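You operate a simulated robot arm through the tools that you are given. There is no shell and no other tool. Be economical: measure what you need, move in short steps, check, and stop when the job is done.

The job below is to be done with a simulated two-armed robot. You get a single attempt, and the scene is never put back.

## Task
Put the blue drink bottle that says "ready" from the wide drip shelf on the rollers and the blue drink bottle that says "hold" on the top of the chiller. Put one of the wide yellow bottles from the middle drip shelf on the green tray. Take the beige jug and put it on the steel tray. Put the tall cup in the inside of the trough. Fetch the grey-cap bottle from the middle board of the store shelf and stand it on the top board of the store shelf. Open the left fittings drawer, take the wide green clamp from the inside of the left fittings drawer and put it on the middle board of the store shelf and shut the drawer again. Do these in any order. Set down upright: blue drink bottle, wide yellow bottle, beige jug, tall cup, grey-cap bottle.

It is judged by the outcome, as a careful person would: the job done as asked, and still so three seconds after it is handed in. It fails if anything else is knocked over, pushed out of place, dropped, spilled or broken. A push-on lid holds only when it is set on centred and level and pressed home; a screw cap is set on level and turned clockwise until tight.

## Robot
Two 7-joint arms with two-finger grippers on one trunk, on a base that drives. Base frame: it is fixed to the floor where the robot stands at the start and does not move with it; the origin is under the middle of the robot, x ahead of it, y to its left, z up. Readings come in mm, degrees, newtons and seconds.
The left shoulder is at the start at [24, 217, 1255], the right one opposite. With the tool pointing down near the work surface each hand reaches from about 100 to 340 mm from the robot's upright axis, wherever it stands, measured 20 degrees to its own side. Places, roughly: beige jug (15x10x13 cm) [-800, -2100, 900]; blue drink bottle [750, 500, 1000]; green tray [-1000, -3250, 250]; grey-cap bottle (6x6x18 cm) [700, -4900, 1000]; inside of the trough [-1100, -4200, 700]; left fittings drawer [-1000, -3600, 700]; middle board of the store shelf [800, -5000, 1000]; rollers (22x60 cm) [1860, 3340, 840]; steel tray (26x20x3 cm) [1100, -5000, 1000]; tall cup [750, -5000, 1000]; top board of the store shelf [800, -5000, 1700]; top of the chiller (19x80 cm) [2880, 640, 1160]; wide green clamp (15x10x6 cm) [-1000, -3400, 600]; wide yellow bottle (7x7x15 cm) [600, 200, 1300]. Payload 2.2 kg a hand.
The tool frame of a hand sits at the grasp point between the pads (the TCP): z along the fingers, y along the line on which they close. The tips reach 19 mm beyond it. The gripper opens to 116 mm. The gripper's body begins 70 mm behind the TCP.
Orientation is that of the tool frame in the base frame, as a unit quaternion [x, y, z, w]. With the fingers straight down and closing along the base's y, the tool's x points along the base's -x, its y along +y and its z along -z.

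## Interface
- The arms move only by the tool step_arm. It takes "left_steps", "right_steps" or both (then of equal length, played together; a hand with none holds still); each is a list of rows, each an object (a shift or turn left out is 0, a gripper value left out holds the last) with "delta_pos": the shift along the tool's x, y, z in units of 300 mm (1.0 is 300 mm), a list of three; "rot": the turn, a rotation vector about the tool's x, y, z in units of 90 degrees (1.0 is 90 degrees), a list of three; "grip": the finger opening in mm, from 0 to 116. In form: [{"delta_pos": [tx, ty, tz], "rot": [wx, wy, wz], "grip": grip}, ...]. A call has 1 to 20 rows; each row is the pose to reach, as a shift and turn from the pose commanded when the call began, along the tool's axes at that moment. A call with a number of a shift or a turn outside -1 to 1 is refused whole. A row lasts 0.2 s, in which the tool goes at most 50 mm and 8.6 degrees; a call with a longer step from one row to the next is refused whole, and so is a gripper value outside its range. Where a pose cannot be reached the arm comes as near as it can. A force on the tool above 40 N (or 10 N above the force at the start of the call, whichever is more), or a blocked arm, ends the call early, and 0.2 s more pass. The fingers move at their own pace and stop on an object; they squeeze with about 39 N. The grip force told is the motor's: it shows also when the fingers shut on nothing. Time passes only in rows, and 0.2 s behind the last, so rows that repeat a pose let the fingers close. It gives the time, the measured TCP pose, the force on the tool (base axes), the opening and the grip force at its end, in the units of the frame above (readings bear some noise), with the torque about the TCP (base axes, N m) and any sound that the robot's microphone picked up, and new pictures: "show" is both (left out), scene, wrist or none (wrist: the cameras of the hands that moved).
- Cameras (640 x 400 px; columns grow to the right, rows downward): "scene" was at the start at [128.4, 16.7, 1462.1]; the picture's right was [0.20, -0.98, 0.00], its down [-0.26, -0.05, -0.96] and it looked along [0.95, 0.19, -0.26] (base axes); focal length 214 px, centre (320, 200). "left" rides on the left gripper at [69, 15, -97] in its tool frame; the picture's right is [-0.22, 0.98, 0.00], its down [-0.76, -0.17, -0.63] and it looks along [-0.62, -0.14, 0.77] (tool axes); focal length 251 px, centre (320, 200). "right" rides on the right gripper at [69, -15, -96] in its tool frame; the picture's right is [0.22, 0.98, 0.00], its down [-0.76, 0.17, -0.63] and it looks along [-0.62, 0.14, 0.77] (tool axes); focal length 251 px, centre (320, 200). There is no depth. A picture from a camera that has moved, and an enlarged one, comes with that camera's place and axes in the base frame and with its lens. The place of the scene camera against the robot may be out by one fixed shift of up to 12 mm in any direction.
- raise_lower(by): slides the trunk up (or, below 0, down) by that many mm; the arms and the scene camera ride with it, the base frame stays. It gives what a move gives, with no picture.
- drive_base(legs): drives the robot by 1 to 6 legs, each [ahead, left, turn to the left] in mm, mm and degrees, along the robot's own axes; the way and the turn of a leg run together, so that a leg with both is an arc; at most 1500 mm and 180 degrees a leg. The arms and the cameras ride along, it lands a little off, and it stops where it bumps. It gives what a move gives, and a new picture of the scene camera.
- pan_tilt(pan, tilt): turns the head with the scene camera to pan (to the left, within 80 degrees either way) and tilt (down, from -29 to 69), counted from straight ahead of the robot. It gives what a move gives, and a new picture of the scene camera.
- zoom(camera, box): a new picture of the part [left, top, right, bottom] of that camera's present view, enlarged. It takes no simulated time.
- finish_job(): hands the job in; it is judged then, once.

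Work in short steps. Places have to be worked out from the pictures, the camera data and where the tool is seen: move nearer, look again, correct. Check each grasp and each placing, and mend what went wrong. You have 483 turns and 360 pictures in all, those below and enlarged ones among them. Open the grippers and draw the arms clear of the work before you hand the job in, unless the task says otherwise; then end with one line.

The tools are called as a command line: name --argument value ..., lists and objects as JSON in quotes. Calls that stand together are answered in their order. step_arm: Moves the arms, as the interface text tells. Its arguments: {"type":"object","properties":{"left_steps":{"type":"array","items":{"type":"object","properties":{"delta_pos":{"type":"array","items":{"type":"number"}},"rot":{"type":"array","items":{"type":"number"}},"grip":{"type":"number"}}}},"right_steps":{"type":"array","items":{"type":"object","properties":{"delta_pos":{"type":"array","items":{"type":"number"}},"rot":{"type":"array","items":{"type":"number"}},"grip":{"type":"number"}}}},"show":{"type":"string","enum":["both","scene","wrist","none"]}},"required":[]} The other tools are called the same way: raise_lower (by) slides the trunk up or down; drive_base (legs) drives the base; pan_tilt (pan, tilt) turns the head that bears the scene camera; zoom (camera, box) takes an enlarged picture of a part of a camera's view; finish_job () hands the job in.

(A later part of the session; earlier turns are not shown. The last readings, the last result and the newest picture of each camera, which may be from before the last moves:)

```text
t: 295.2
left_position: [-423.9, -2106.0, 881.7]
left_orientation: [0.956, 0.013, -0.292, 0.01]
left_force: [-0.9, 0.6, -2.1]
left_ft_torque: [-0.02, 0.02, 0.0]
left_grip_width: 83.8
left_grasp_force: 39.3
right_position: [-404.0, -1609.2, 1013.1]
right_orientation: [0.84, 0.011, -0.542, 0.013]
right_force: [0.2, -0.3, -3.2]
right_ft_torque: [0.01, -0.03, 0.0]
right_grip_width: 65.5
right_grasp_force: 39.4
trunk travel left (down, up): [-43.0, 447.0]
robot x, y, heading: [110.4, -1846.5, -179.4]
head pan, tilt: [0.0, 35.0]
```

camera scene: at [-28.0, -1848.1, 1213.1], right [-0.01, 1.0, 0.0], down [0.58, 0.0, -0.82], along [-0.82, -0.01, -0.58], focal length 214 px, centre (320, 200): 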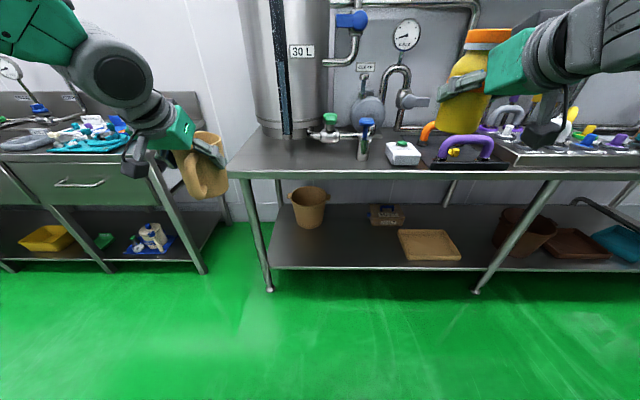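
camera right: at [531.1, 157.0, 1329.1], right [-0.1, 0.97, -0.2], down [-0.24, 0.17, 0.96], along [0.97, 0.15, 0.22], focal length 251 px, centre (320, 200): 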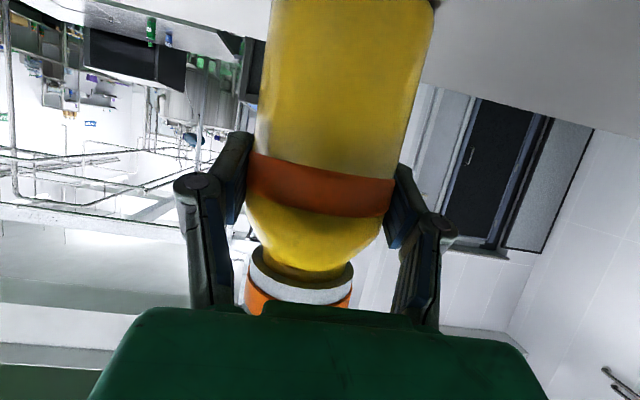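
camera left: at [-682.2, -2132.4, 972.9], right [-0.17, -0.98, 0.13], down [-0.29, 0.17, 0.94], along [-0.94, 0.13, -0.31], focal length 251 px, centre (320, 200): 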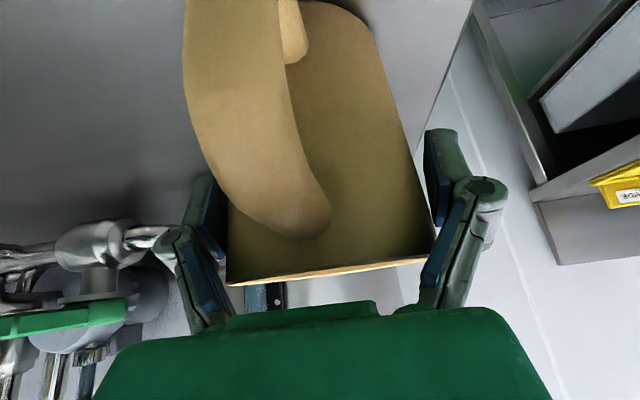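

Calm. I raise 110 and drive straight forward 350 to set the jug on its old spot.

raise_lower --by 110

drive_base --legs '[[345, 0, 0]]'

zoom --camera "scene" --box '[100, 80, 340, 260]'

```text
t: 296.6
left_position: [-423.6, -2106.1, 991.2]
left_orientation: [0.956, 0.013, -0.291, 0.011]
left_force: [0.8, 0.9, -1.2]
left_ft_torque: [-0.03, -0.01, 0.0]
left_grip_width: 83.5
left_grasp_force: 39.2
right_position: [-403.8, -1609.0, 1122.1]
right_orientation: [0.84, 0.011, -0.542, 0.012]
right_force: [-0.2, 0.5, -3.8]
right_ft_torque: [-0.02, -0.06, 0.0]
right_grip_width: 65.2
right_grasp_force: 39.0
trunk travel left (down, up): [-153.0, 337.0]
robot x, y, heading: [109.6, -1845.6, -179.5]
head pan, tilt: [0.0, 35.0]
```

```text
t: 298.8
left_position: [-769.7, -2105.1, 991.0]
left_orientation: [0.956, 0.01, -0.293, 0.009]
left_force: [0.5, 0.6, -1.4]
left_ft_torque: [-0.03, 0.0, -0.03]
left_grip_width: 83.7
left_grasp_force: 38.4
right_position: [-747.2, -1607.5, 1122.7]
right_orientation: [0.841, 0.008, -0.541, 0.01]
right_force: [0.3, 0.0, -4.9]
right_ft_torque: [0.02, -0.03, -0.02]
right_grip_width: 65.1
right_grasp_force: 39.4
trunk travel left (down, up): [-153.0, 337.0]
robot x, y, heading: [-235.0, -1851.8, -179.9]
head pan, tilt: [0.0, 35.0]
camera scene: at [-372.6, -1852.3, 1183.1], right [0.0, 1.0, 0.0], down [0.58, 0.0, -0.82], along [-0.82, 0.0, -0.58], focal length 214 px, centre (320, 200)
```

scene: 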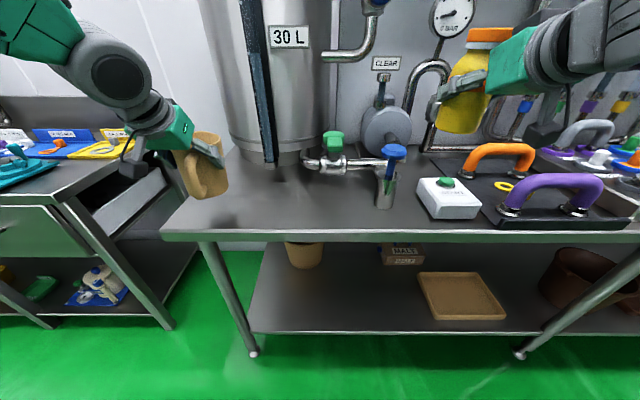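

```text
2.22 times, centred on (220, 170) of scene
camera zoom: at [-372.6, -1852.3, 1183.1], right [0.0, 1.0, 0.0], down [0.58, 0.0, -0.82], along [-0.82, 0.0, -0.58], focal length 477 px, centre (542, 267)
```

zoom: 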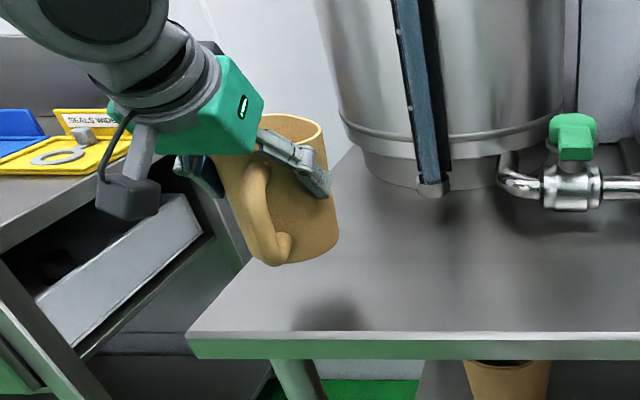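

Jug is above free bench (≈(-800,-2113)). I lower it to contact.

step_arm --left_steps '[{"delta_pos": [0.03, 0, 0.045]}, {"delta_pos": [0.06, 0, 0.09]}, {"delta_pos": [0.0746, 0, 0.1105]}]' --show "none"

step_arm --left_steps '[{"delta_pos": [0.0056, 0, 0.0083]}, {"delta_pos": [0.0112, 0, 0.0166]}, {"delta_pos": [0.0168, 0, 0.0249]}, {"delta_pos": [0.0224, 0, 0.0332]}, {"delta_pos": [0.028, 0, 0.0415]}, {"delta_pos": [0.0335, 0, 0.05]}]' --show "none"

zoom --camera "scene" --box '[100, 100, 340, 260]'

```text
t: 299.6
left_position: [-765.9, -2106.6, 954.2]
left_orientation: [0.956, 0.009, -0.293, 0.01]
left_force: [1.1, -0.2, -1.7]
left_ft_torque: [0.01, 0.02, 0.03]
left_grip_width: 83.3
left_grasp_force: 39.4
right_position: [-744.2, -1608.5, 1123.6]
right_orientation: [0.84, 0.008, -0.543, 0.011]
right_force: [0.0, -0.5, -2.5]
right_ft_torque: [0.01, -0.04, -0.03]
right_grip_width: 65.1
right_grasp_force: 39.5
trunk travel left (down, up): [-153.0, 337.0]
robot x, y, heading: [-234.6, -1848.7, -179.8]
head pan, tilt: [0.0, 35.0]
```

```text
t: 301.0
left_position: [-767.9, -2106.0, 937.3]
left_orientation: [0.956, 0.01, -0.294, 0.009]
left_force: [-0.3, -1.2, 2.7]
left_ft_torque: [0.06, 0.11, 0.01]
left_grip_width: 83.1
left_grasp_force: 39.7
right_position: [-743.9, -1608.4, 1123.4]
right_orientation: [0.84, 0.008, -0.542, 0.01]
right_force: [0.0, -0.4, -4.4]
right_ft_torque: [0.02, -0.06, -0.02]
right_grip_width: 65.5
right_grasp_force: 38.7
trunk travel left (down, up): [-153.0, 337.0]
robot x, y, heading: [-236.6, -1851.3, -179.7]
head pan, tilt: [0.0, 35.0]
```

```text
2.50 times, centred on (220, 180) of scene
camera zoom: at [-371.8, -1852.0, 1183.2], right [0.0, 1.0, 0.0], down [0.58, 0.0, -0.82], along [-0.82, 0.0, -0.58], focal length 536 px, centre (570, 250)
```

zoom: 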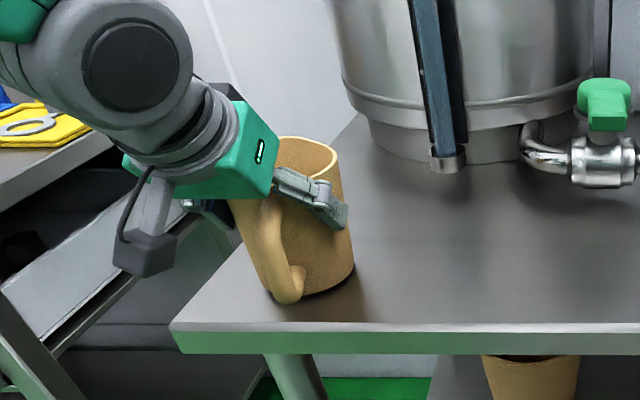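

Touching. I press 3 mm more and open the fingers fully.

step_arm --left_steps '[{"delta_pos": [0.0037, 0, 0.0055]}, {"delta_pos": [0.0056, 0, 0.0083]}, {"delta_pos": [0.0056, 0, 0.0083], "grip": 90}, {"delta_pos": [0.0056, 0, 0.0083], "grip": 100}, {"delta_pos": [0.0056, 0, 0.0083], "grip": 116}, {"delta_pos": [0.0056, 0, 0.0083], "grip": 116}]' --show "wrist"

zoom --camera "scene" --box '[100, 100, 340, 260]'

```text
t: 302.4
left_position: [-766.7, -2107.6, 933.1]
left_orientation: [0.956, 0.01, -0.292, 0.009]
left_force: [0.1, -0.5, -0.1]
left_ft_torque: [0.01, -0.02, 0.05]
left_grip_width: 116.1
left_grasp_force: 0.0
right_position: [-744.6, -1608.2, 1125.2]
right_orientation: [0.84, 0.008, -0.543, 0.011]
right_force: [-0.5, 0.6, -3.0]
right_ft_torque: [-0.02, -0.04, -0.01]
right_grip_width: 65.1
right_grasp_force: 39.3
trunk travel left (down, up): [-153.0, 337.0]
robot x, y, heading: [-238.2, -1850.3, -180.1]
head pan, tilt: [0.0, 35.0]
camera left: at [-655.2, -2120.2, 972.2], right [-0.15, -0.98, 0.13], down [-0.28, 0.17, 0.95], along [-0.95, 0.11, -0.3], focal length 251 px, centre (320, 200)
```

left: 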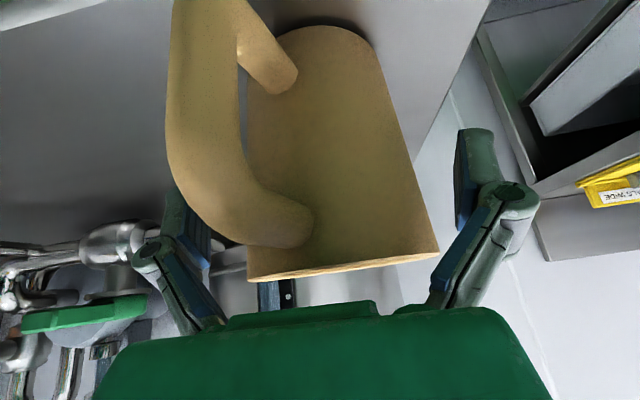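

```text
2.50 times, centred on (220, 180) of scene
camera zoom: at [-371.9, -1851.9, 1183.2], right [0.0, 1.0, 0.0], down [0.58, 0.0, -0.82], along [-0.82, 0.0, -0.58], focal length 536 px, centre (570, 250)
```

zoom: 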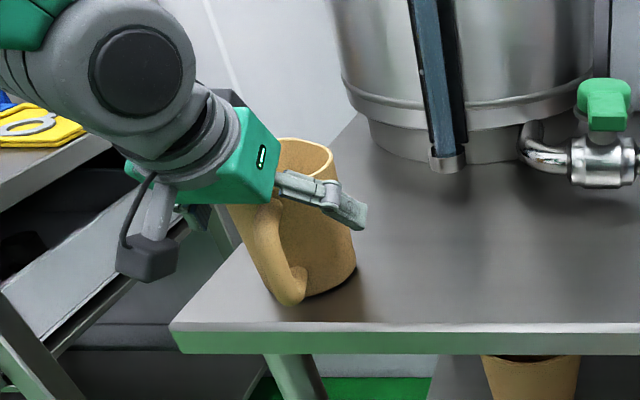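

Jug stands. Now I lift the hand clear, turn the tool nearly vertical (camera high, clear of the handle), and re-approach centred.

step_arm --left_steps '[{"delta_pos": [-0.07, 0, -0.1]}, {"delta_pos": [-0.14, 0, -0.2]}, {"delta_pos": [-0.205, 0, -0.304]}, {"delta_pos": [-0.24, 0, -0.35], "rot": [0, 0.09, 0]}, {"delta_pos": [-0.24, 0, -0.35], "rot": [0, 0.18, 0]}, {"delta_pos": [-0.24, 0, -0.35], "rot": [0, 0.27, 0]}, {"delta_pos": [-0.24, 0, -0.35], "rot": [0, 0.33, 0]}, {"delta_pos": [-0.24, 0, -0.35], "rot": [0, 0.33, 0]}]' --show "both"

```text
t: 304.2
left_position: [-767.4, -2104.3, 1059.6]
left_orientation: [0.999, 0.012, -0.038, 0.007]
left_force: [1.3, 0.4, 0.0]
left_ft_torque: [0.01, 0.01, 0.03]
left_grip_width: 116.1
left_grasp_force: 0.0
right_position: [-744.3, -1608.6, 1124.2]
right_orientation: [0.84, 0.008, -0.543, 0.011]
right_force: [1.5, 0.3, -3.3]
right_ft_torque: [-0.01, -0.04, 0.0]
right_grip_width: 65.0
right_grasp_force: 38.8
trunk travel left (down, up): [-153.0, 337.0]
robot x, y, heading: [-237.9, -1848.6, -179.8]
head pan, tilt: [0.0, 35.0]
camera scene: at [-371.8, -1852.3, 1183.2], right [0.0, 1.0, 0.0], down [0.58, 0.0, -0.82], along [-0.82, 0.0, -0.58], focal length 214 px, centre (320, 200)
camera left: at [-690.3, -2119.6, 1148.4], right [-0.19, -0.98, 0.03], down [-0.71, 0.16, 0.69], along [-0.68, 0.11, -0.73], focal length 251 px, centre (320, 200)
```

scene: 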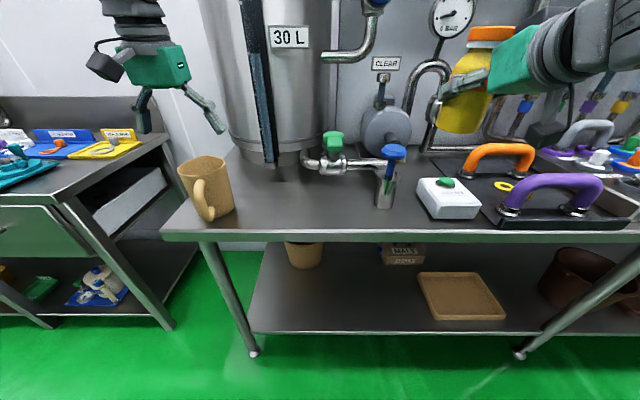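
left: 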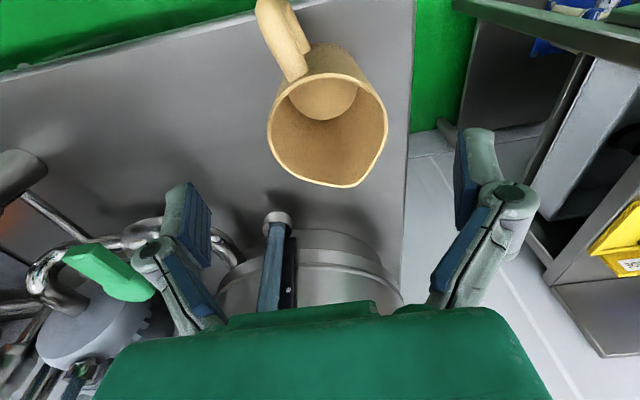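

Jug axis ≈(-787,-2112). I align above it and descend to z≈915, then close.

step_arm --left_steps '[{"delta_pos": [-0.067, 0.027, 0]}, {"delta_pos": [-0.067, 0.027, 0.16]}, {"delta_pos": [-0.062, 0.027, 0.3]}, {"delta_pos": [-0.058, 0.027, 0.4]}, {"delta_pos": [-0.055, 0.027, 0.48]}]' --show "both"

```text
t: 305.5
left_position: [-797.4, -2115.6, 930.1]
left_orientation: [0.999, 0.011, -0.051, 0.006]
left_force: [9.1, -1.7, 25.4]
left_ft_torque: [0.11, -0.12, -0.08]
left_grip_width: 112.4
left_grasp_force: 39.0
right_position: [-740.7, -1607.1, 1125.1]
right_orientation: [0.84, 0.007, -0.543, 0.01]
right_force: [-0.6, -0.6, -3.7]
right_ft_torque: [0.0, -0.07, -0.02]
right_grip_width: 65.2
right_grasp_force: 38.5
trunk travel left (down, up): [-153.0, 337.0]
robot x, y, heading: [-235.7, -1849.5, -179.8]
head pan, tilt: [0.0, 35.0]
stopped in row 5 (left hand): the force on the tool passed its limit at 45 N (the readings are from after the stop); the commanded pose is now the measured one
camera scene: at [-369.2, -1850.0, 1183.9], right [0.0, 1.0, 0.0], down [0.57, 0.0, -0.82], along [-0.82, -0.01, -0.57], focal length 214 px, centre (320, 200)
camera left: at [-718.3, -2129.8, 1017.8], right [-0.19, -0.98, 0.03], down [-0.69, 0.16, 0.7], along [-0.7, 0.11, -0.71], focal length 251 px, centre (320, 200)
```

scene: 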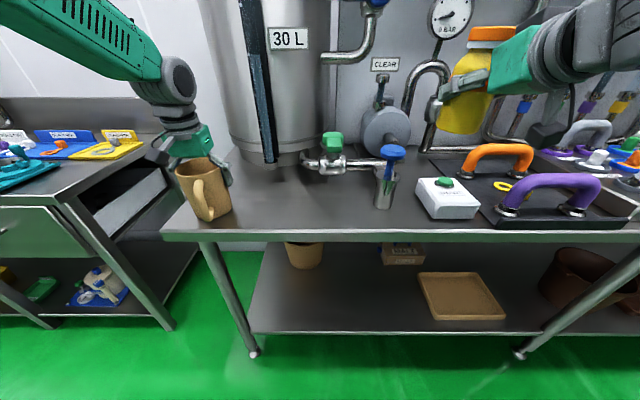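
left: 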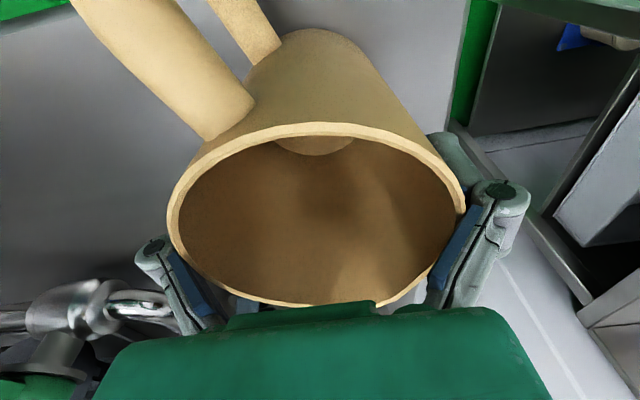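

The hand hit something (likely a finger on the rim, I'm ~20 mm too far in -x). I lift 60 mm and look again.

step_arm --left_steps '[{"delta_pos": [0, 0, -0.07], "grip": 114}, {"delta_pos": [0, 0, -0.14], "grip": 116}, {"delta_pos": [0, 0, -0.23], "grip": 116}, {"delta_pos": [0, 0, -0.23], "grip": 116}]' --show "wrist"

zoom --camera "scene" --box '[100, 100, 340, 260]'

```text
t: 306.5
left_position: [-791.6, -2116.7, 994.2]
left_orientation: [0.999, 0.011, -0.048, 0.006]
left_force: [-1.3, 0.3, -0.3]
left_ft_torque: [-0.01, -0.01, 0.0]
left_grip_width: 115.8
left_grasp_force: 0.0
right_position: [-743.3, -1608.0, 1123.4]
right_orientation: [0.841, 0.009, -0.541, 0.012]
right_force: [-1.1, -0.4, -3.5]
right_ft_torque: [0.0, -0.03, 0.0]
right_grip_width: 65.4
right_grasp_force: 39.1
trunk travel left (down, up): [-153.0, 337.0]
robot x, y, heading: [-234.6, -1847.6, -179.8]
head pan, tilt: [0.0, 35.0]
camera left: at [-713.7, -2130.2, 1080.6], right [-0.19, -0.98, 0.03], down [-0.7, 0.16, 0.7], along [-0.69, 0.11, -0.71], focal length 251 px, centre (320, 200)
```

left: 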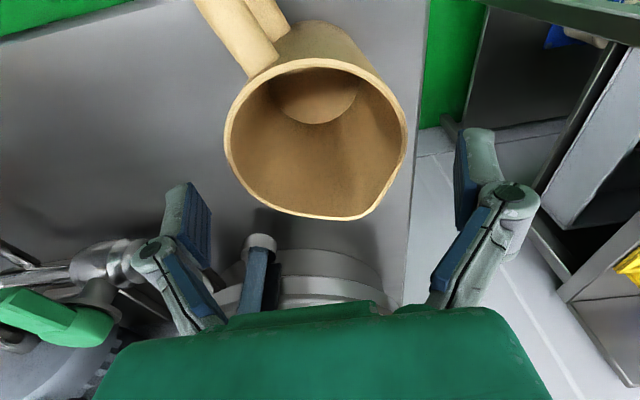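

```text
2.50 times, centred on (220, 180) of scene
camera zoom: at [-373.3, -1851.7, 1183.0], right [0.0, 1.0, 0.0], down [0.58, 0.0, -0.82], along [-0.82, 0.0, -0.58], focal length 536 px, centre (570, 250)
```

zoom: 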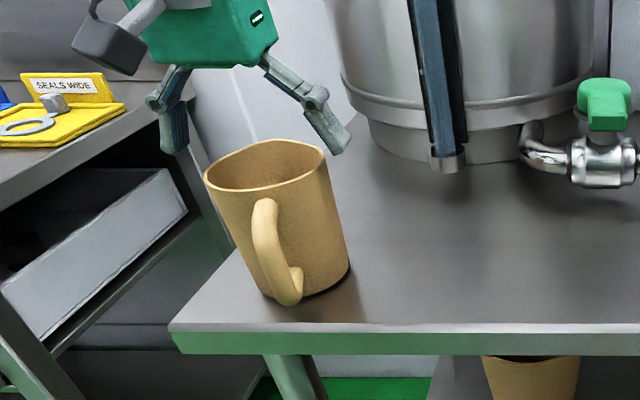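

Jug centre ≈(-784,-2118), rim ≈960. Finger links hit the rim if too deep, so I'll grip only ~20 mm below the rim, centred.

step_arm --left_steps '[{"delta_pos": [0.035, 0.005, 0]}, {"delta_pos": [0.04, 0.005, 0.09]}, {"delta_pos": [0.044, 0.005, 0.17]}, {"delta_pos": [0.044, 0.005, 0.17], "grip": 105}, {"delta_pos": [0.044, 0.005, 0.17], "grip": 90}, {"delta_pos": [0.044, 0.005, 0.17], "grip": 80}, {"delta_pos": [0.044, 0.005, 0.17], "grip": 80}]' --show "wrist"

zoom --camera "scene" --box '[100, 100, 340, 260]'

```text
t: 308.1
left_position: [-785.3, -2119.0, 941.8]
left_orientation: [0.999, 0.011, -0.047, 0.006]
left_force: [0.1, -0.4, -0.3]
left_ft_torque: [0.02, -0.01, 0.02]
left_grip_width: 113.4
left_grasp_force: 39.1
right_position: [-743.5, -1608.2, 1122.2]
right_orientation: [0.841, 0.008, -0.541, 0.011]
right_force: [0.9, -0.8, -3.6]
right_ft_torque: [0.0, 0.01, -0.02]
right_grip_width: 65.1
right_grasp_force: 39.4
trunk travel left (down, up): [-153.0, 337.0]
robot x, y, heading: [-235.1, -1849.1, -179.9]
head pan, tilt: [0.0, 35.0]
camera left: at [-707.1, -2133.6, 1029.1], right [-0.19, -0.98, 0.03], down [-0.7, 0.16, 0.7], along [-0.69, 0.11, -0.71], focal length 251 px, centre (320, 200)
```

left: 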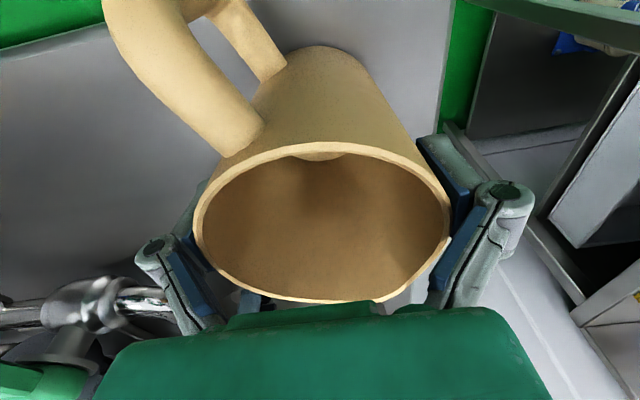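

```text
2.50 times, centred on (220, 180) of scene
camera zoom: at [-373.4, -1852.2, 1183.0], right [0.0, 1.0, 0.0], down [0.58, 0.0, -0.82], along [-0.82, 0.0, -0.58], focal length 536 px, centre (570, 250)
```

zoom: 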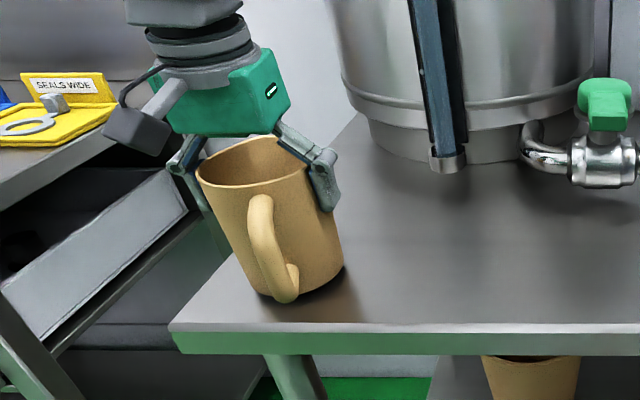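

Width reads 113: the jug is now yawed ~25° and I'm gripping its long way. I reopen, lift, yaw the tool 25° to match, and regrip.

step_arm --left_steps '[{"grip": 116}, {"grip": 116}, {"delta_pos": [0, 0, -0.12], "grip": 116}, {"delta_pos": [0, 0, -0.2], "rot": [0, 0, -0.08]}, {"delta_pos": [0, 0, -0.2], "rot": [0, 0, -0.16]}, {"delta_pos": [0, 0, -0.2], "rot": [0, 0, -0.24]}, {"delta_pos": [0, 0, -0.2], "rot": [0, 0, -0.28]}, {"delta_pos": [0, 0, -0.2], "rot": [0, 0, -0.28]}]' --show "wrist"

```text
t: 309.9
left_position: [-777.2, -2116.7, 1002.4]
left_orientation: [0.972, 0.23, -0.049, -0.004]
left_force: [0.2, -2.0, -0.1]
left_ft_torque: [0.03, 0.01, -0.04]
left_grip_width: 116.0
left_grasp_force: 0.1
right_position: [-742.9, -1607.6, 1122.9]
right_orientation: [0.841, 0.008, -0.541, 0.011]
right_force: [0.0, 0.0, -3.2]
right_ft_torque: [0.03, -0.02, -0.02]
right_grip_width: 65.2
right_grasp_force: 38.8
trunk travel left (down, up): [-153.0, 337.0]
robot x, y, heading: [-235.3, -1851.2, -179.8]
head pan, tilt: [0.0, 35.0]
camera left: at [-700.6, -2100.7, 1089.4], right [0.25, -0.97, -0.01], down [-0.69, -0.18, 0.7], along [-0.68, -0.17, -0.71], focal length 251 px, centre (320, 200)
```

left: 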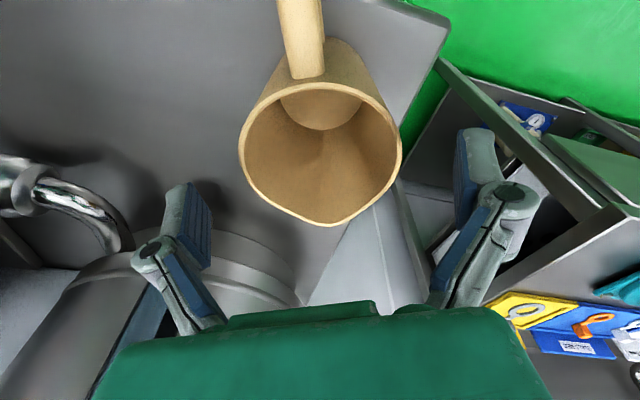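

Now aligned with handle and spout; centre ≈(-781,-2121). I descend and close.

step_arm --left_steps '[{"delta_pos": [-0.018, 0.006, 0]}, {"delta_pos": [-0.008, 0.006, 0.1]}, {"delta_pos": [0.001, 0.006, 0.199]}, {"delta_pos": [0.001, 0.006, 0.199], "grip": 105}, {"delta_pos": [0.001, 0.006, 0.199], "grip": 90}, {"delta_pos": [0.001, 0.006, 0.199], "grip": 80}, {"delta_pos": [0.001, 0.006, 0.199], "grip": 80}]' --show "wrist"

```text
t: 311.5
left_position: [-782.1, -2118.8, 941.3]
left_orientation: [0.972, 0.23, -0.048, -0.003]
left_force: [0.8, 0.5, -1.7]
left_ft_torque: [0.01, 0.01, 0.01]
left_grip_width: 107.0
left_grasp_force: 38.8
right_position: [-743.3, -1608.0, 1122.3]
right_orientation: [0.84, 0.007, -0.542, 0.01]
right_force: [-1.0, 0.2, -4.5]
right_ft_torque: [-0.02, -0.04, 0.03]
right_grip_width: 65.3
right_grasp_force: 38.7
trunk travel left (down, up): [-153.0, 337.0]
robot x, y, heading: [-238.6, -1850.3, -179.8]
head pan, tilt: [0.0, 35.0]
camera left: at [-705.5, -2102.7, 1028.5], right [0.24, -0.97, -0.01], down [-0.69, -0.18, 0.7], along [-0.68, -0.17, -0.71], focal length 251 px, centre (320, 200)
```

left: 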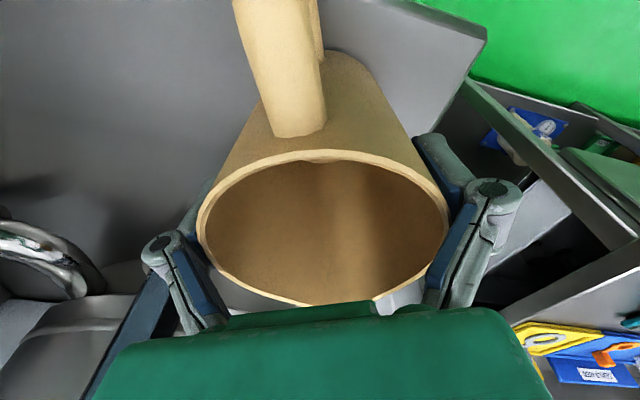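

Gripped at 107 mm, symmetric. I lift 60 mm and check.

raise_lower --by 60

zoom --camera "scene" --box '[100, 100, 340, 260]'

```text
t: 312.5
left_position: [-784.0, -2119.5, 1001.4]
left_orientation: [0.972, 0.23, -0.047, -0.004]
left_force: [0.7, -0.5, -1.0]
left_ft_torque: [0.0, 0.02, 0.03]
left_grip_width: 106.9
left_grasp_force: 38.4
right_position: [-745.4, -1607.9, 1181.9]
right_orientation: [0.841, 0.008, -0.541, 0.01]
right_force: [0.5, -0.9, -3.7]
right_ft_torque: [-0.01, -0.02, 0.0]
right_grip_width: 65.3
right_grasp_force: 38.7
trunk travel left (down, up): [-213.0, 277.0]
robot x, y, heading: [-233.9, -1847.5, -179.8]
head pan, tilt: [0.0, 35.0]
```

```text
2.50 times, centred on (220, 180) of scene
camera zoom: at [-373.7, -1852.0, 1243.0], right [0.0, 1.0, 0.0], down [0.58, 0.0, -0.82], along [-0.82, 0.0, -0.58], focal length 536 px, centre (570, 250)
```

zoom: 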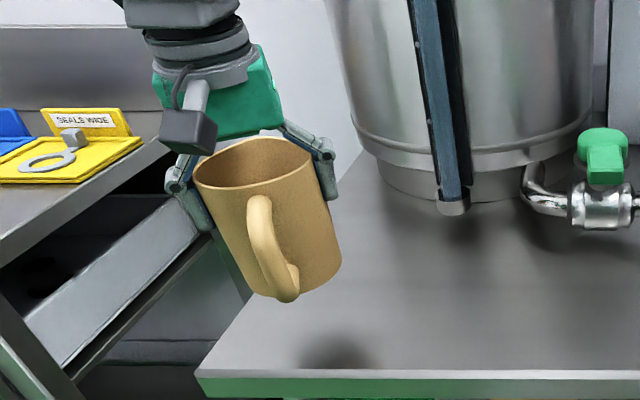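

Jug lifted upright. I back off, drop the trunk low, then strafe toward the green tray.

drive_base --legs '[[-350, 0, 0]]'

raise_lower --by -210

drive_base --legs '[[0, 500, 0]]'

drive_base --legs '[[0, 550, 0]]'

```text
t: 314.8
left_position: [-426.3, -2115.1, 1002.1]
left_orientation: [0.972, 0.228, -0.048, -0.005]
left_force: [0.8, 0.2, -1.9]
left_ft_torque: [0.0, 0.06, 0.04]
left_grip_width: 106.7
left_grasp_force: 38.9
right_position: [-386.1, -1606.3, 1181.4]
right_orientation: [0.841, 0.006, -0.541, 0.009]
right_force: [0.2, -0.1, -2.9]
right_ft_torque: [-0.01, -0.01, 0.01]
right_grip_width: 65.4
right_grasp_force: 39.0
trunk travel left (down, up): [-213.0, 277.0]
robot x, y, heading: [117.6, -1849.9, -180.3]
head pan, tilt: [0.0, 35.0]
camera scene: at [-17.3, -1850.4, 1243.1], right [0.0, 1.0, 0.0], down [0.58, 0.0, -0.82], along [-0.82, 0.0, -0.58], focal length 214 px, centre (320, 200)
```

scene: 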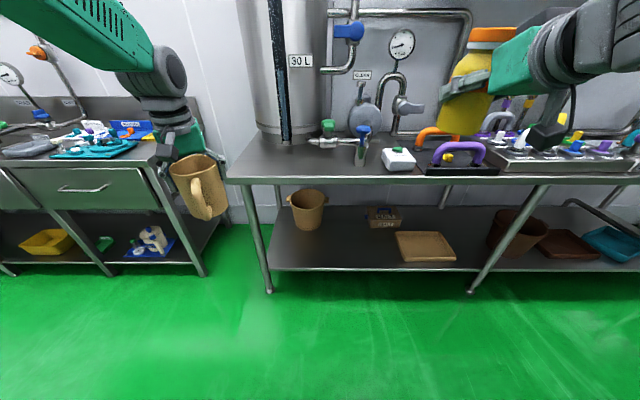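

```text
t: 317.0
left_position: [-424.2, -2117.2, 793.1]
left_orientation: [0.972, 0.228, -0.049, -0.004]
left_force: [0.1, -0.5, -1.6]
left_ft_torque: [-0.01, 0.0, 0.02]
left_grip_width: 106.7
left_grasp_force: 39.2
right_position: [-384.5, -1606.5, 970.2]
right_orientation: [0.843, 0.006, -0.539, 0.009]
right_force: [0.0, 0.9, -3.4]
right_ft_torque: [-0.01, -0.01, 0.01]
right_grip_width: 65.0
right_grasp_force: 38.9
trunk travel left (down, up): [-3.0, 487.0]
robot x, y, heading: [121.7, -1849.5, -179.9]
head pan, tilt: [0.0, 35.0]
```

```text
t: 319.9
left_position: [-415.0, -2609.4, 793.2]
left_orientation: [0.97, 0.236, -0.049, -0.003]
left_force: [-0.1, -0.1, -1.7]
left_ft_torque: [-0.04, -0.01, -0.01]
left_grip_width: 106.5
left_grasp_force: 39.2
right_position: [-382.9, -2099.5, 969.2]
right_orientation: [0.842, 0.013, -0.539, 0.015]
right_force: [-1.3, 0.3, -4.0]
right_ft_torque: [0.01, -0.03, 0.01]
right_grip_width: 65.3
right_grasp_force: 39.3
trunk travel left (down, up): [-3.0, 487.0]
robot x, y, heading: [125.1, -2335.9, -179.0]
head pan, tilt: [0.0, 35.0]
camera scene: at [-12.0, -2335.5, 1033.0], right [-0.02, 1.0, -0.01], down [0.58, 0.0, -0.82], along [-0.82, -0.02, -0.58], focal length 214 px, centre (320, 200)
```

scene: 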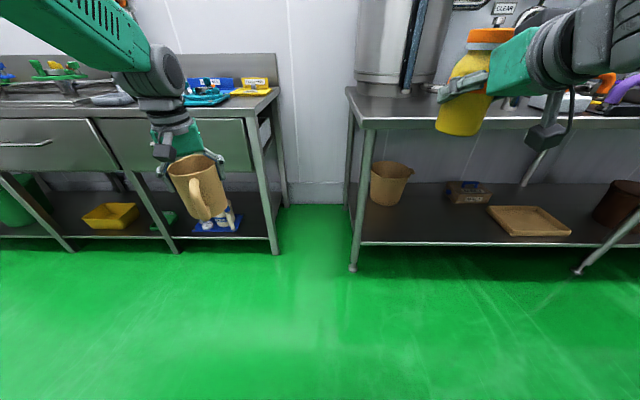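

```text
t: 323.1
left_position: [-400.0, -3168.4, 793.2]
left_orientation: [0.97, 0.238, -0.051, -0.006]
left_force: [-0.2, 0.3, -1.7]
left_ft_torque: [0.0, -0.03, -0.02]
left_grip_width: 106.3
left_grasp_force: 39.2
right_position: [-372.0, -2658.7, 969.7]
right_orientation: [0.844, 0.018, -0.537, 0.016]
right_force: [-0.8, -0.2, -3.1]
right_ft_torque: [0.01, -0.04, 0.01]
right_grip_width: 65.2
right_grasp_force: 39.3
trunk travel left (down, up): [-3.0, 487.0]
robot x, y, heading: [136.7, -2882.0, -178.5]
head pan, tilt: [0.0, 35.0]
camera scene: at [-0.6, -2891.1, 1033.1], right [-0.02, 1.0, 0.0], down [0.58, 0.01, -0.82], along [-0.82, -0.02, -0.58], focal length 214 px, centre (320, 200)
```

scene: 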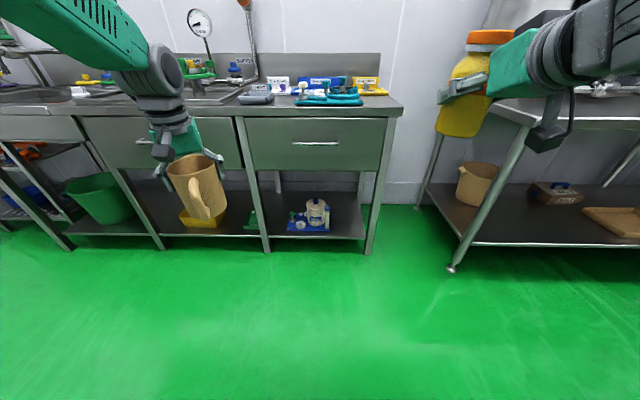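

Grip steady. The green tray is on the lower shelf near (252,218) px; I zoom.

zoom --camera "scene" --box '[200, 160, 360, 260]'

```text
4.00 times, centred on (280, 210) of scene
camera zoom: at [-0.6, -2891.1, 1033.1], right [-0.02, 1.0, 0.0], down [0.58, 0.01, -0.82], along [-0.82, -0.02, -0.58], focal length 858 px, centre (480, 160)
```

zoom: 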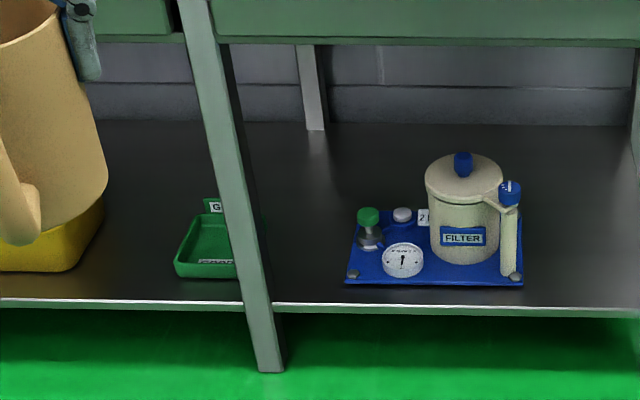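

The tray sits behind a bench leg, and the jug would hit the drawers here. I'll deliver the jug first: turn to face -y and head for the store shelf.

drive_base --legs '[[0, 0, 88.5]]'

pan_tilt --pan 20 --tilt 15

```text
t: 327.2
left_position: [404.3, -3427.2, 794.4]
left_orientation: [0.529, 0.847, -0.042, 0.032]
left_force: [0.1, 0.4, -1.5]
left_ft_torque: [-0.03, -0.01, 0.0]
left_grip_width: 106.4
left_grasp_force: 39.1
right_position: [-105.4, -3384.9, 966.9]
right_orientation: [0.594, 0.601, -0.374, 0.383]
right_force: [-0.4, 0.4, -3.8]
right_ft_torque: [0.04, 0.01, -0.01]
right_grip_width: 65.2
right_grasp_force: 38.9
trunk travel left (down, up): [-3.0, 487.0]
robot x, y, heading: [136.3, -2885.2, -90.3]
head pan, tilt: [0.0, 35.0]
camera scene: at [128.2, -3020.5, 1033.1], right [-1.0, 0.0, 0.0], down [0.0, 0.58, -0.82], along [0.0, -0.82, -0.58], focal length 214 px, centre (320, 200)
```

scene: 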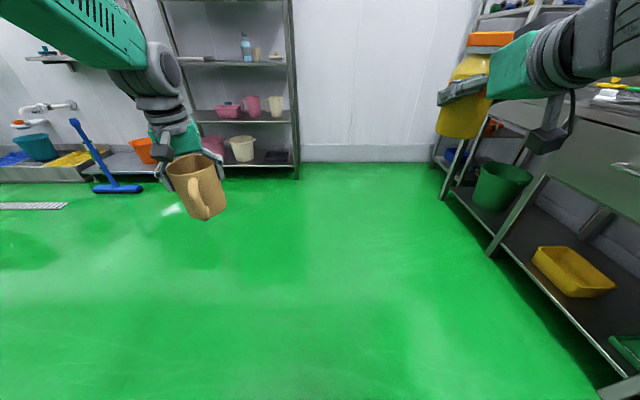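

```text
t: 328.1
left_position: [404.5, -3426.3, 796.4]
left_orientation: [0.528, 0.848, -0.042, 0.032]
left_force: [-0.5, -0.9, -1.1]
left_ft_torque: [-0.02, -0.03, 0.0]
left_grip_width: 106.5
left_grasp_force: 39.3
right_position: [-105.3, -3383.2, 965.8]
right_orientation: [0.594, 0.602, -0.372, 0.382]
right_force: [0.1, -0.9, -3.8]
right_ft_torque: [0.01, -0.01, 0.02]
right_grip_width: 65.2
right_grasp_force: 39.0
trunk travel left (down, up): [-3.0, 487.0]
robot x, y, heading: [134.8, -2885.0, -90.2]
head pan, tilt: [20.0, 15.0]
camera scene: at [160.1, -3020.5, 1065.0], right [-0.94, -0.34, 0.0], down [-0.09, 0.25, -0.96], along [0.33, -0.91, -0.26], focal length 214 px, centre (320, 200)
```

scene: 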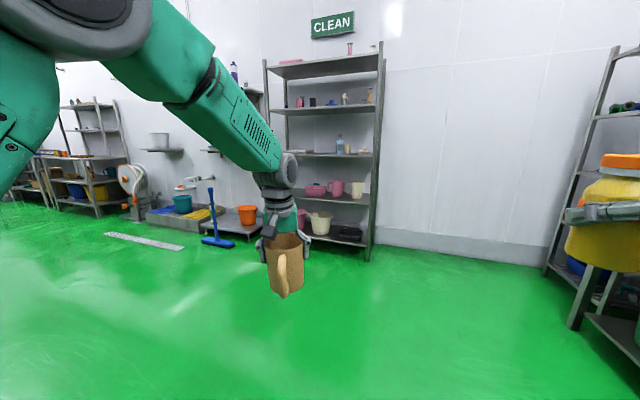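

The CLEAN rack is the store shelf. I drive forward and left to stand before it.

drive_base --legs '[[500, 340, 0], [500, 340, 0]]'

pan_tilt --pan 0 --tilt 5

```text
t: 334.5
left_position: [1065.2, -4439.9, 797.6]
left_orientation: [0.532, 0.845, -0.042, 0.034]
left_force: [0.0, -1.2, -1.3]
left_ft_torque: [-0.01, -0.04, -0.02]
left_grip_width: 106.2
left_grasp_force: 39.2
right_position: [556.0, -4392.8, 963.0]
right_orientation: [0.597, 0.598, -0.372, 0.383]
right_force: [-0.4, 0.1, -5.1]
right_ft_torque: [0.09, -0.01, 0.03]
right_grip_width: 65.0
right_grasp_force: 38.7
trunk travel left (down, up): [-3.0, 487.0]
robot x, y, heading: [805.9, -3899.0, -90.8]
head pan, tilt: [20.0, 15.0]
camera scene: at [824.8, -4032.7, 1065.2], right [-0.94, -0.33, -0.01], down [-0.08, 0.25, -0.97], along [0.32, -0.91, -0.26], focal length 214 px, centre (320, 200)
```

scene: 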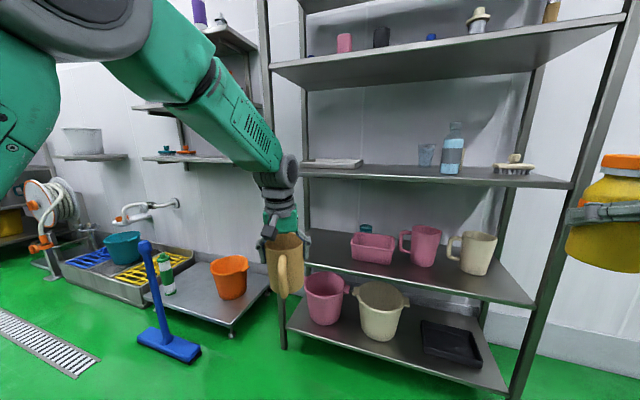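

```text
t: 335.4
left_position: [1067.7, -4437.8, 798.6]
left_orientation: [0.532, 0.845, -0.042, 0.034]
left_force: [0.6, -0.5, -2.0]
left_ft_torque: [-0.02, -0.01, 0.02]
left_grip_width: 106.5
left_grasp_force: 38.7
right_position: [558.2, -4390.8, 962.2]
right_orientation: [0.598, 0.6, -0.371, 0.381]
right_force: [-0.4, 0.2, -4.6]
right_ft_torque: [0.03, 0.0, 0.02]
right_grip_width: 65.2
right_grasp_force: 38.6
trunk travel left (down, up): [-3.0, 487.0]
robot x, y, heading: [806.7, -3898.6, -90.9]
head pan, tilt: [0.0, 5.0]
camera scene: at [795.2, -4036.2, 1081.2], right [-1.0, 0.01, 0.0], down [0.0, 0.09, -1.0], along [-0.01, -1.0, -0.09], focal length 214 px, centre (320, 200)
```

scene: 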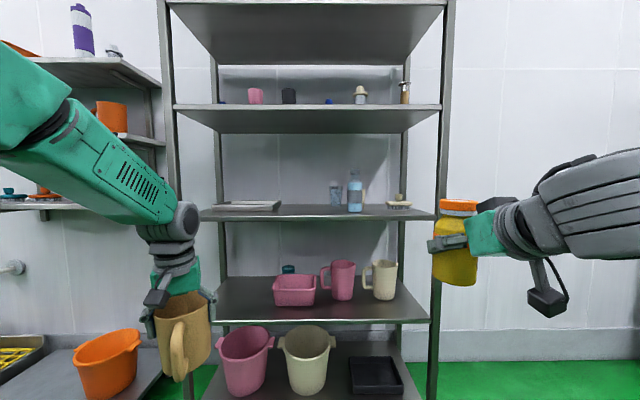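

Middle board z≈950 (front y≈-4800), upper board ≈1335. Steel tray is at left (x≈1125). I zoom to measure tray, cup and grey-cap bottle.

zoom --camera "scene" --box '[190, 160, 450, 230]'

```text
2.46 times, centred on (320, 195) of scene
camera zoom: at [795.2, -4036.2, 1081.2], right [-1.0, 0.01, 0.0], down [0.0, 0.09, -1.0], along [-0.01, -1.0, -0.09], focal length 528 px, centre (320, 212)
```

zoom: 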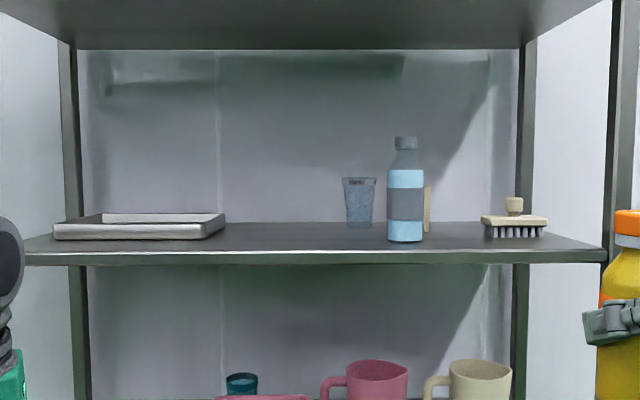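

The vertical hand can't reach deep into the tray, so I'll set the jug on the free front strip of the board, then regrip by its handle with a level tool. First align laterally.

drive_base --legs '[[150, 50, 0.8]]'

step_arm --left_steps '[{"delta_pos": [0, 0, -0.16]}, {"delta_pos": [0, 0, -0.32]}, {"delta_pos": [0, 0, -0.48]}, {"delta_pos": [0, 0, -0.64]}, {"delta_pos": [0, 0, -0.8]}, {"delta_pos": [0, 0, -0.95]}, {"delta_pos": [0, 0, -0.95]}]' --show "scene"

```text
t: 336.8
left_position: [1124.5, -4586.3, 797.5]
left_orientation: [0.527, 0.848, -0.043, 0.034]
left_force: [-0.6, 0.2, -1.5]
left_ft_torque: [0.02, -0.04, 0.01]
left_grip_width: 105.9
left_grasp_force: 39.2
right_position: [614.8, -4547.2, 962.7]
right_orientation: [0.595, 0.604, -0.369, 0.382]
right_force: [0.2, -0.4, -3.8]
right_ft_torque: [0.04, 0.02, 0.01]
right_grip_width: 65.0
right_grasp_force: 38.7
trunk travel left (down, up): [-3.0, 487.0]
robot x, y, heading: [853.3, -4051.0, -89.9]
head pan, tilt: [0.0, 5.0]
camera scene: at [846.2, -4188.7, 1081.1], right [-1.0, 0.0, 0.0], down [0.0, 0.09, -1.0], along [0.0, -1.0, -0.09], focal length 214 px, centre (320, 200)
```

scene: 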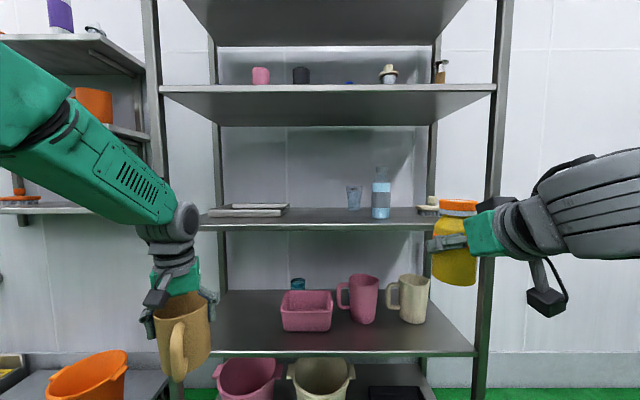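

```text
t: 338.4
left_position: [1124.1, -4551.6, 1086.0]
left_orientation: [0.526, 0.849, -0.045, 0.034]
left_force: [-0.1, 0.7, -1.1]
left_ft_torque: [0.0, -0.05, -0.02]
left_grip_width: 106.3
left_grasp_force: 38.9
right_position: [616.7, -4544.3, 963.2]
right_orientation: [0.595, 0.605, -0.369, 0.38]
right_force: [0.1, -0.3, -4.3]
right_ft_torque: [0.03, 0.01, -0.01]
right_grip_width: 65.4
right_grasp_force: 38.8
trunk travel left (down, up): [-3.0, 487.0]
robot x, y, heading: [859.6, -4051.1, -90.1]
head pan, tilt: [0.0, 5.0]
camera scene: at [849.0, -4187.4, 1081.3], right [-1.0, 0.0, 0.0], down [0.0, 0.09, -1.0], along [0.0, -1.0, -0.09], focal length 214 px, centre (320, 200)
```

scene: 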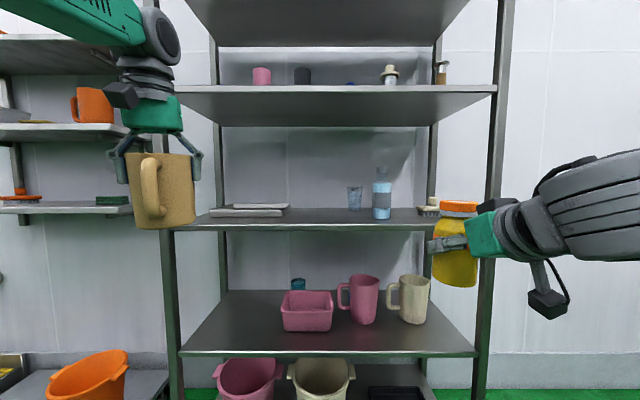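

Reach works. I yaw the jug so its handle faces straight at me, and shift the hand 75 mm inward (x≈1050).

step_arm --left_steps '[{"delta_pos": [0.028, -0.056, 0], "rot": [0, 0, 0.074]}, {"delta_pos": [0.056, -0.112, 0], "rot": [0, 0, 0.148]}, {"delta_pos": [0.084, -0.168, 0], "rot": [0, 0, 0.222]}, {"delta_pos": [0.111, -0.224, 0], "rot": [0, 0, 0.295]}, {"delta_pos": [0.111, -0.224, 0], "rot": [0, 0, 0.295]}]' --show "none"

step_arm --left_steps '[{"rot": [0, -0.07, 0]}, {"rot": [0, -0.12, 0]}, {"rot": [0, -0.12, 0]}]' --show "scene"

```text
t: 339.6
left_position: [1047.4, -4554.1, 1080.7]
left_orientation: [0.708, 0.704, -0.036, 0.043]
left_force: [-0.2, 1.0, -2.2]
left_ft_torque: [-0.01, 0.01, 0.03]
left_grip_width: 106.4
left_grasp_force: 39.5
right_position: [617.8, -4543.7, 961.1]
right_orientation: [0.594, 0.604, -0.369, 0.381]
right_force: [0.4, 0.2, -4.0]
right_ft_torque: [0.01, 0.02, -0.01]
right_grip_width: 65.0
right_grasp_force: 39.1
trunk travel left (down, up): [-3.0, 487.0]
robot x, y, heading: [856.3, -4050.6, -89.8]
head pan, tilt: [0.0, 5.0]
```

```text
t: 340.4
left_position: [1048.9, -4554.1, 1081.5]
left_orientation: [0.7, 0.698, -0.102, 0.109]
left_force: [-0.5, -0.1, -1.9]
left_ft_torque: [-0.06, 0.0, 0.02]
left_grip_width: 106.4
left_grasp_force: 38.7
right_position: [618.2, -4546.0, 961.7]
right_orientation: [0.594, 0.605, -0.369, 0.381]
right_force: [-0.9, 0.5, -4.1]
right_ft_torque: [0.03, -0.01, 0.04]
right_grip_width: 65.2
right_grasp_force: 38.9
trunk travel left (down, up): [-3.0, 487.0]
robot x, y, heading: [853.1, -4050.6, -90.1]
head pan, tilt: [0.0, 5.0]
camera scene: at [848.8, -4187.2, 1081.3], right [-1.0, 0.0, 0.0], down [0.0, 0.09, -1.0], along [0.0, -1.0, -0.09], focal length 214 px, centre (320, 200)
```

scene: 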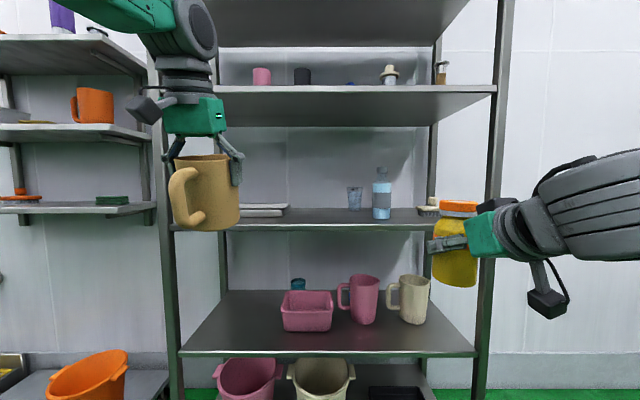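

Handle faces me and the jug leans slightly. I extend the left arm 95 mm forward so the right hand (yellow) stays outside the rack.

step_arm --left_steps '[{"delta_pos": [-0.1, 0, 0.03]}, {"delta_pos": [-0.2, 0, 0.06]}, {"delta_pos": [-0.305, 0, 0.095]}, {"delta_pos": [-0.305, 0, 0.095]}]' --show "none"

```text
t: 341.4
left_position: [1049.0, -4648.5, 1081.7]
left_orientation: [0.7, 0.698, -0.103, 0.11]
left_force: [-0.6, 0.2, -1.6]
left_ft_torque: [-0.03, -0.01, -0.01]
left_grip_width: 106.4
left_grasp_force: 38.7
right_position: [617.6, -4544.1, 962.1]
right_orientation: [0.595, 0.604, -0.37, 0.38]
right_force: [-0.8, 0.0, -3.8]
right_ft_torque: [0.03, 0.0, 0.02]
right_grip_width: 64.9
right_grasp_force: 39.1
trunk travel left (down, up): [-3.0, 487.0]
robot x, y, heading: [857.2, -4049.0, -89.9]
head pan, tilt: [0.0, 5.0]
```

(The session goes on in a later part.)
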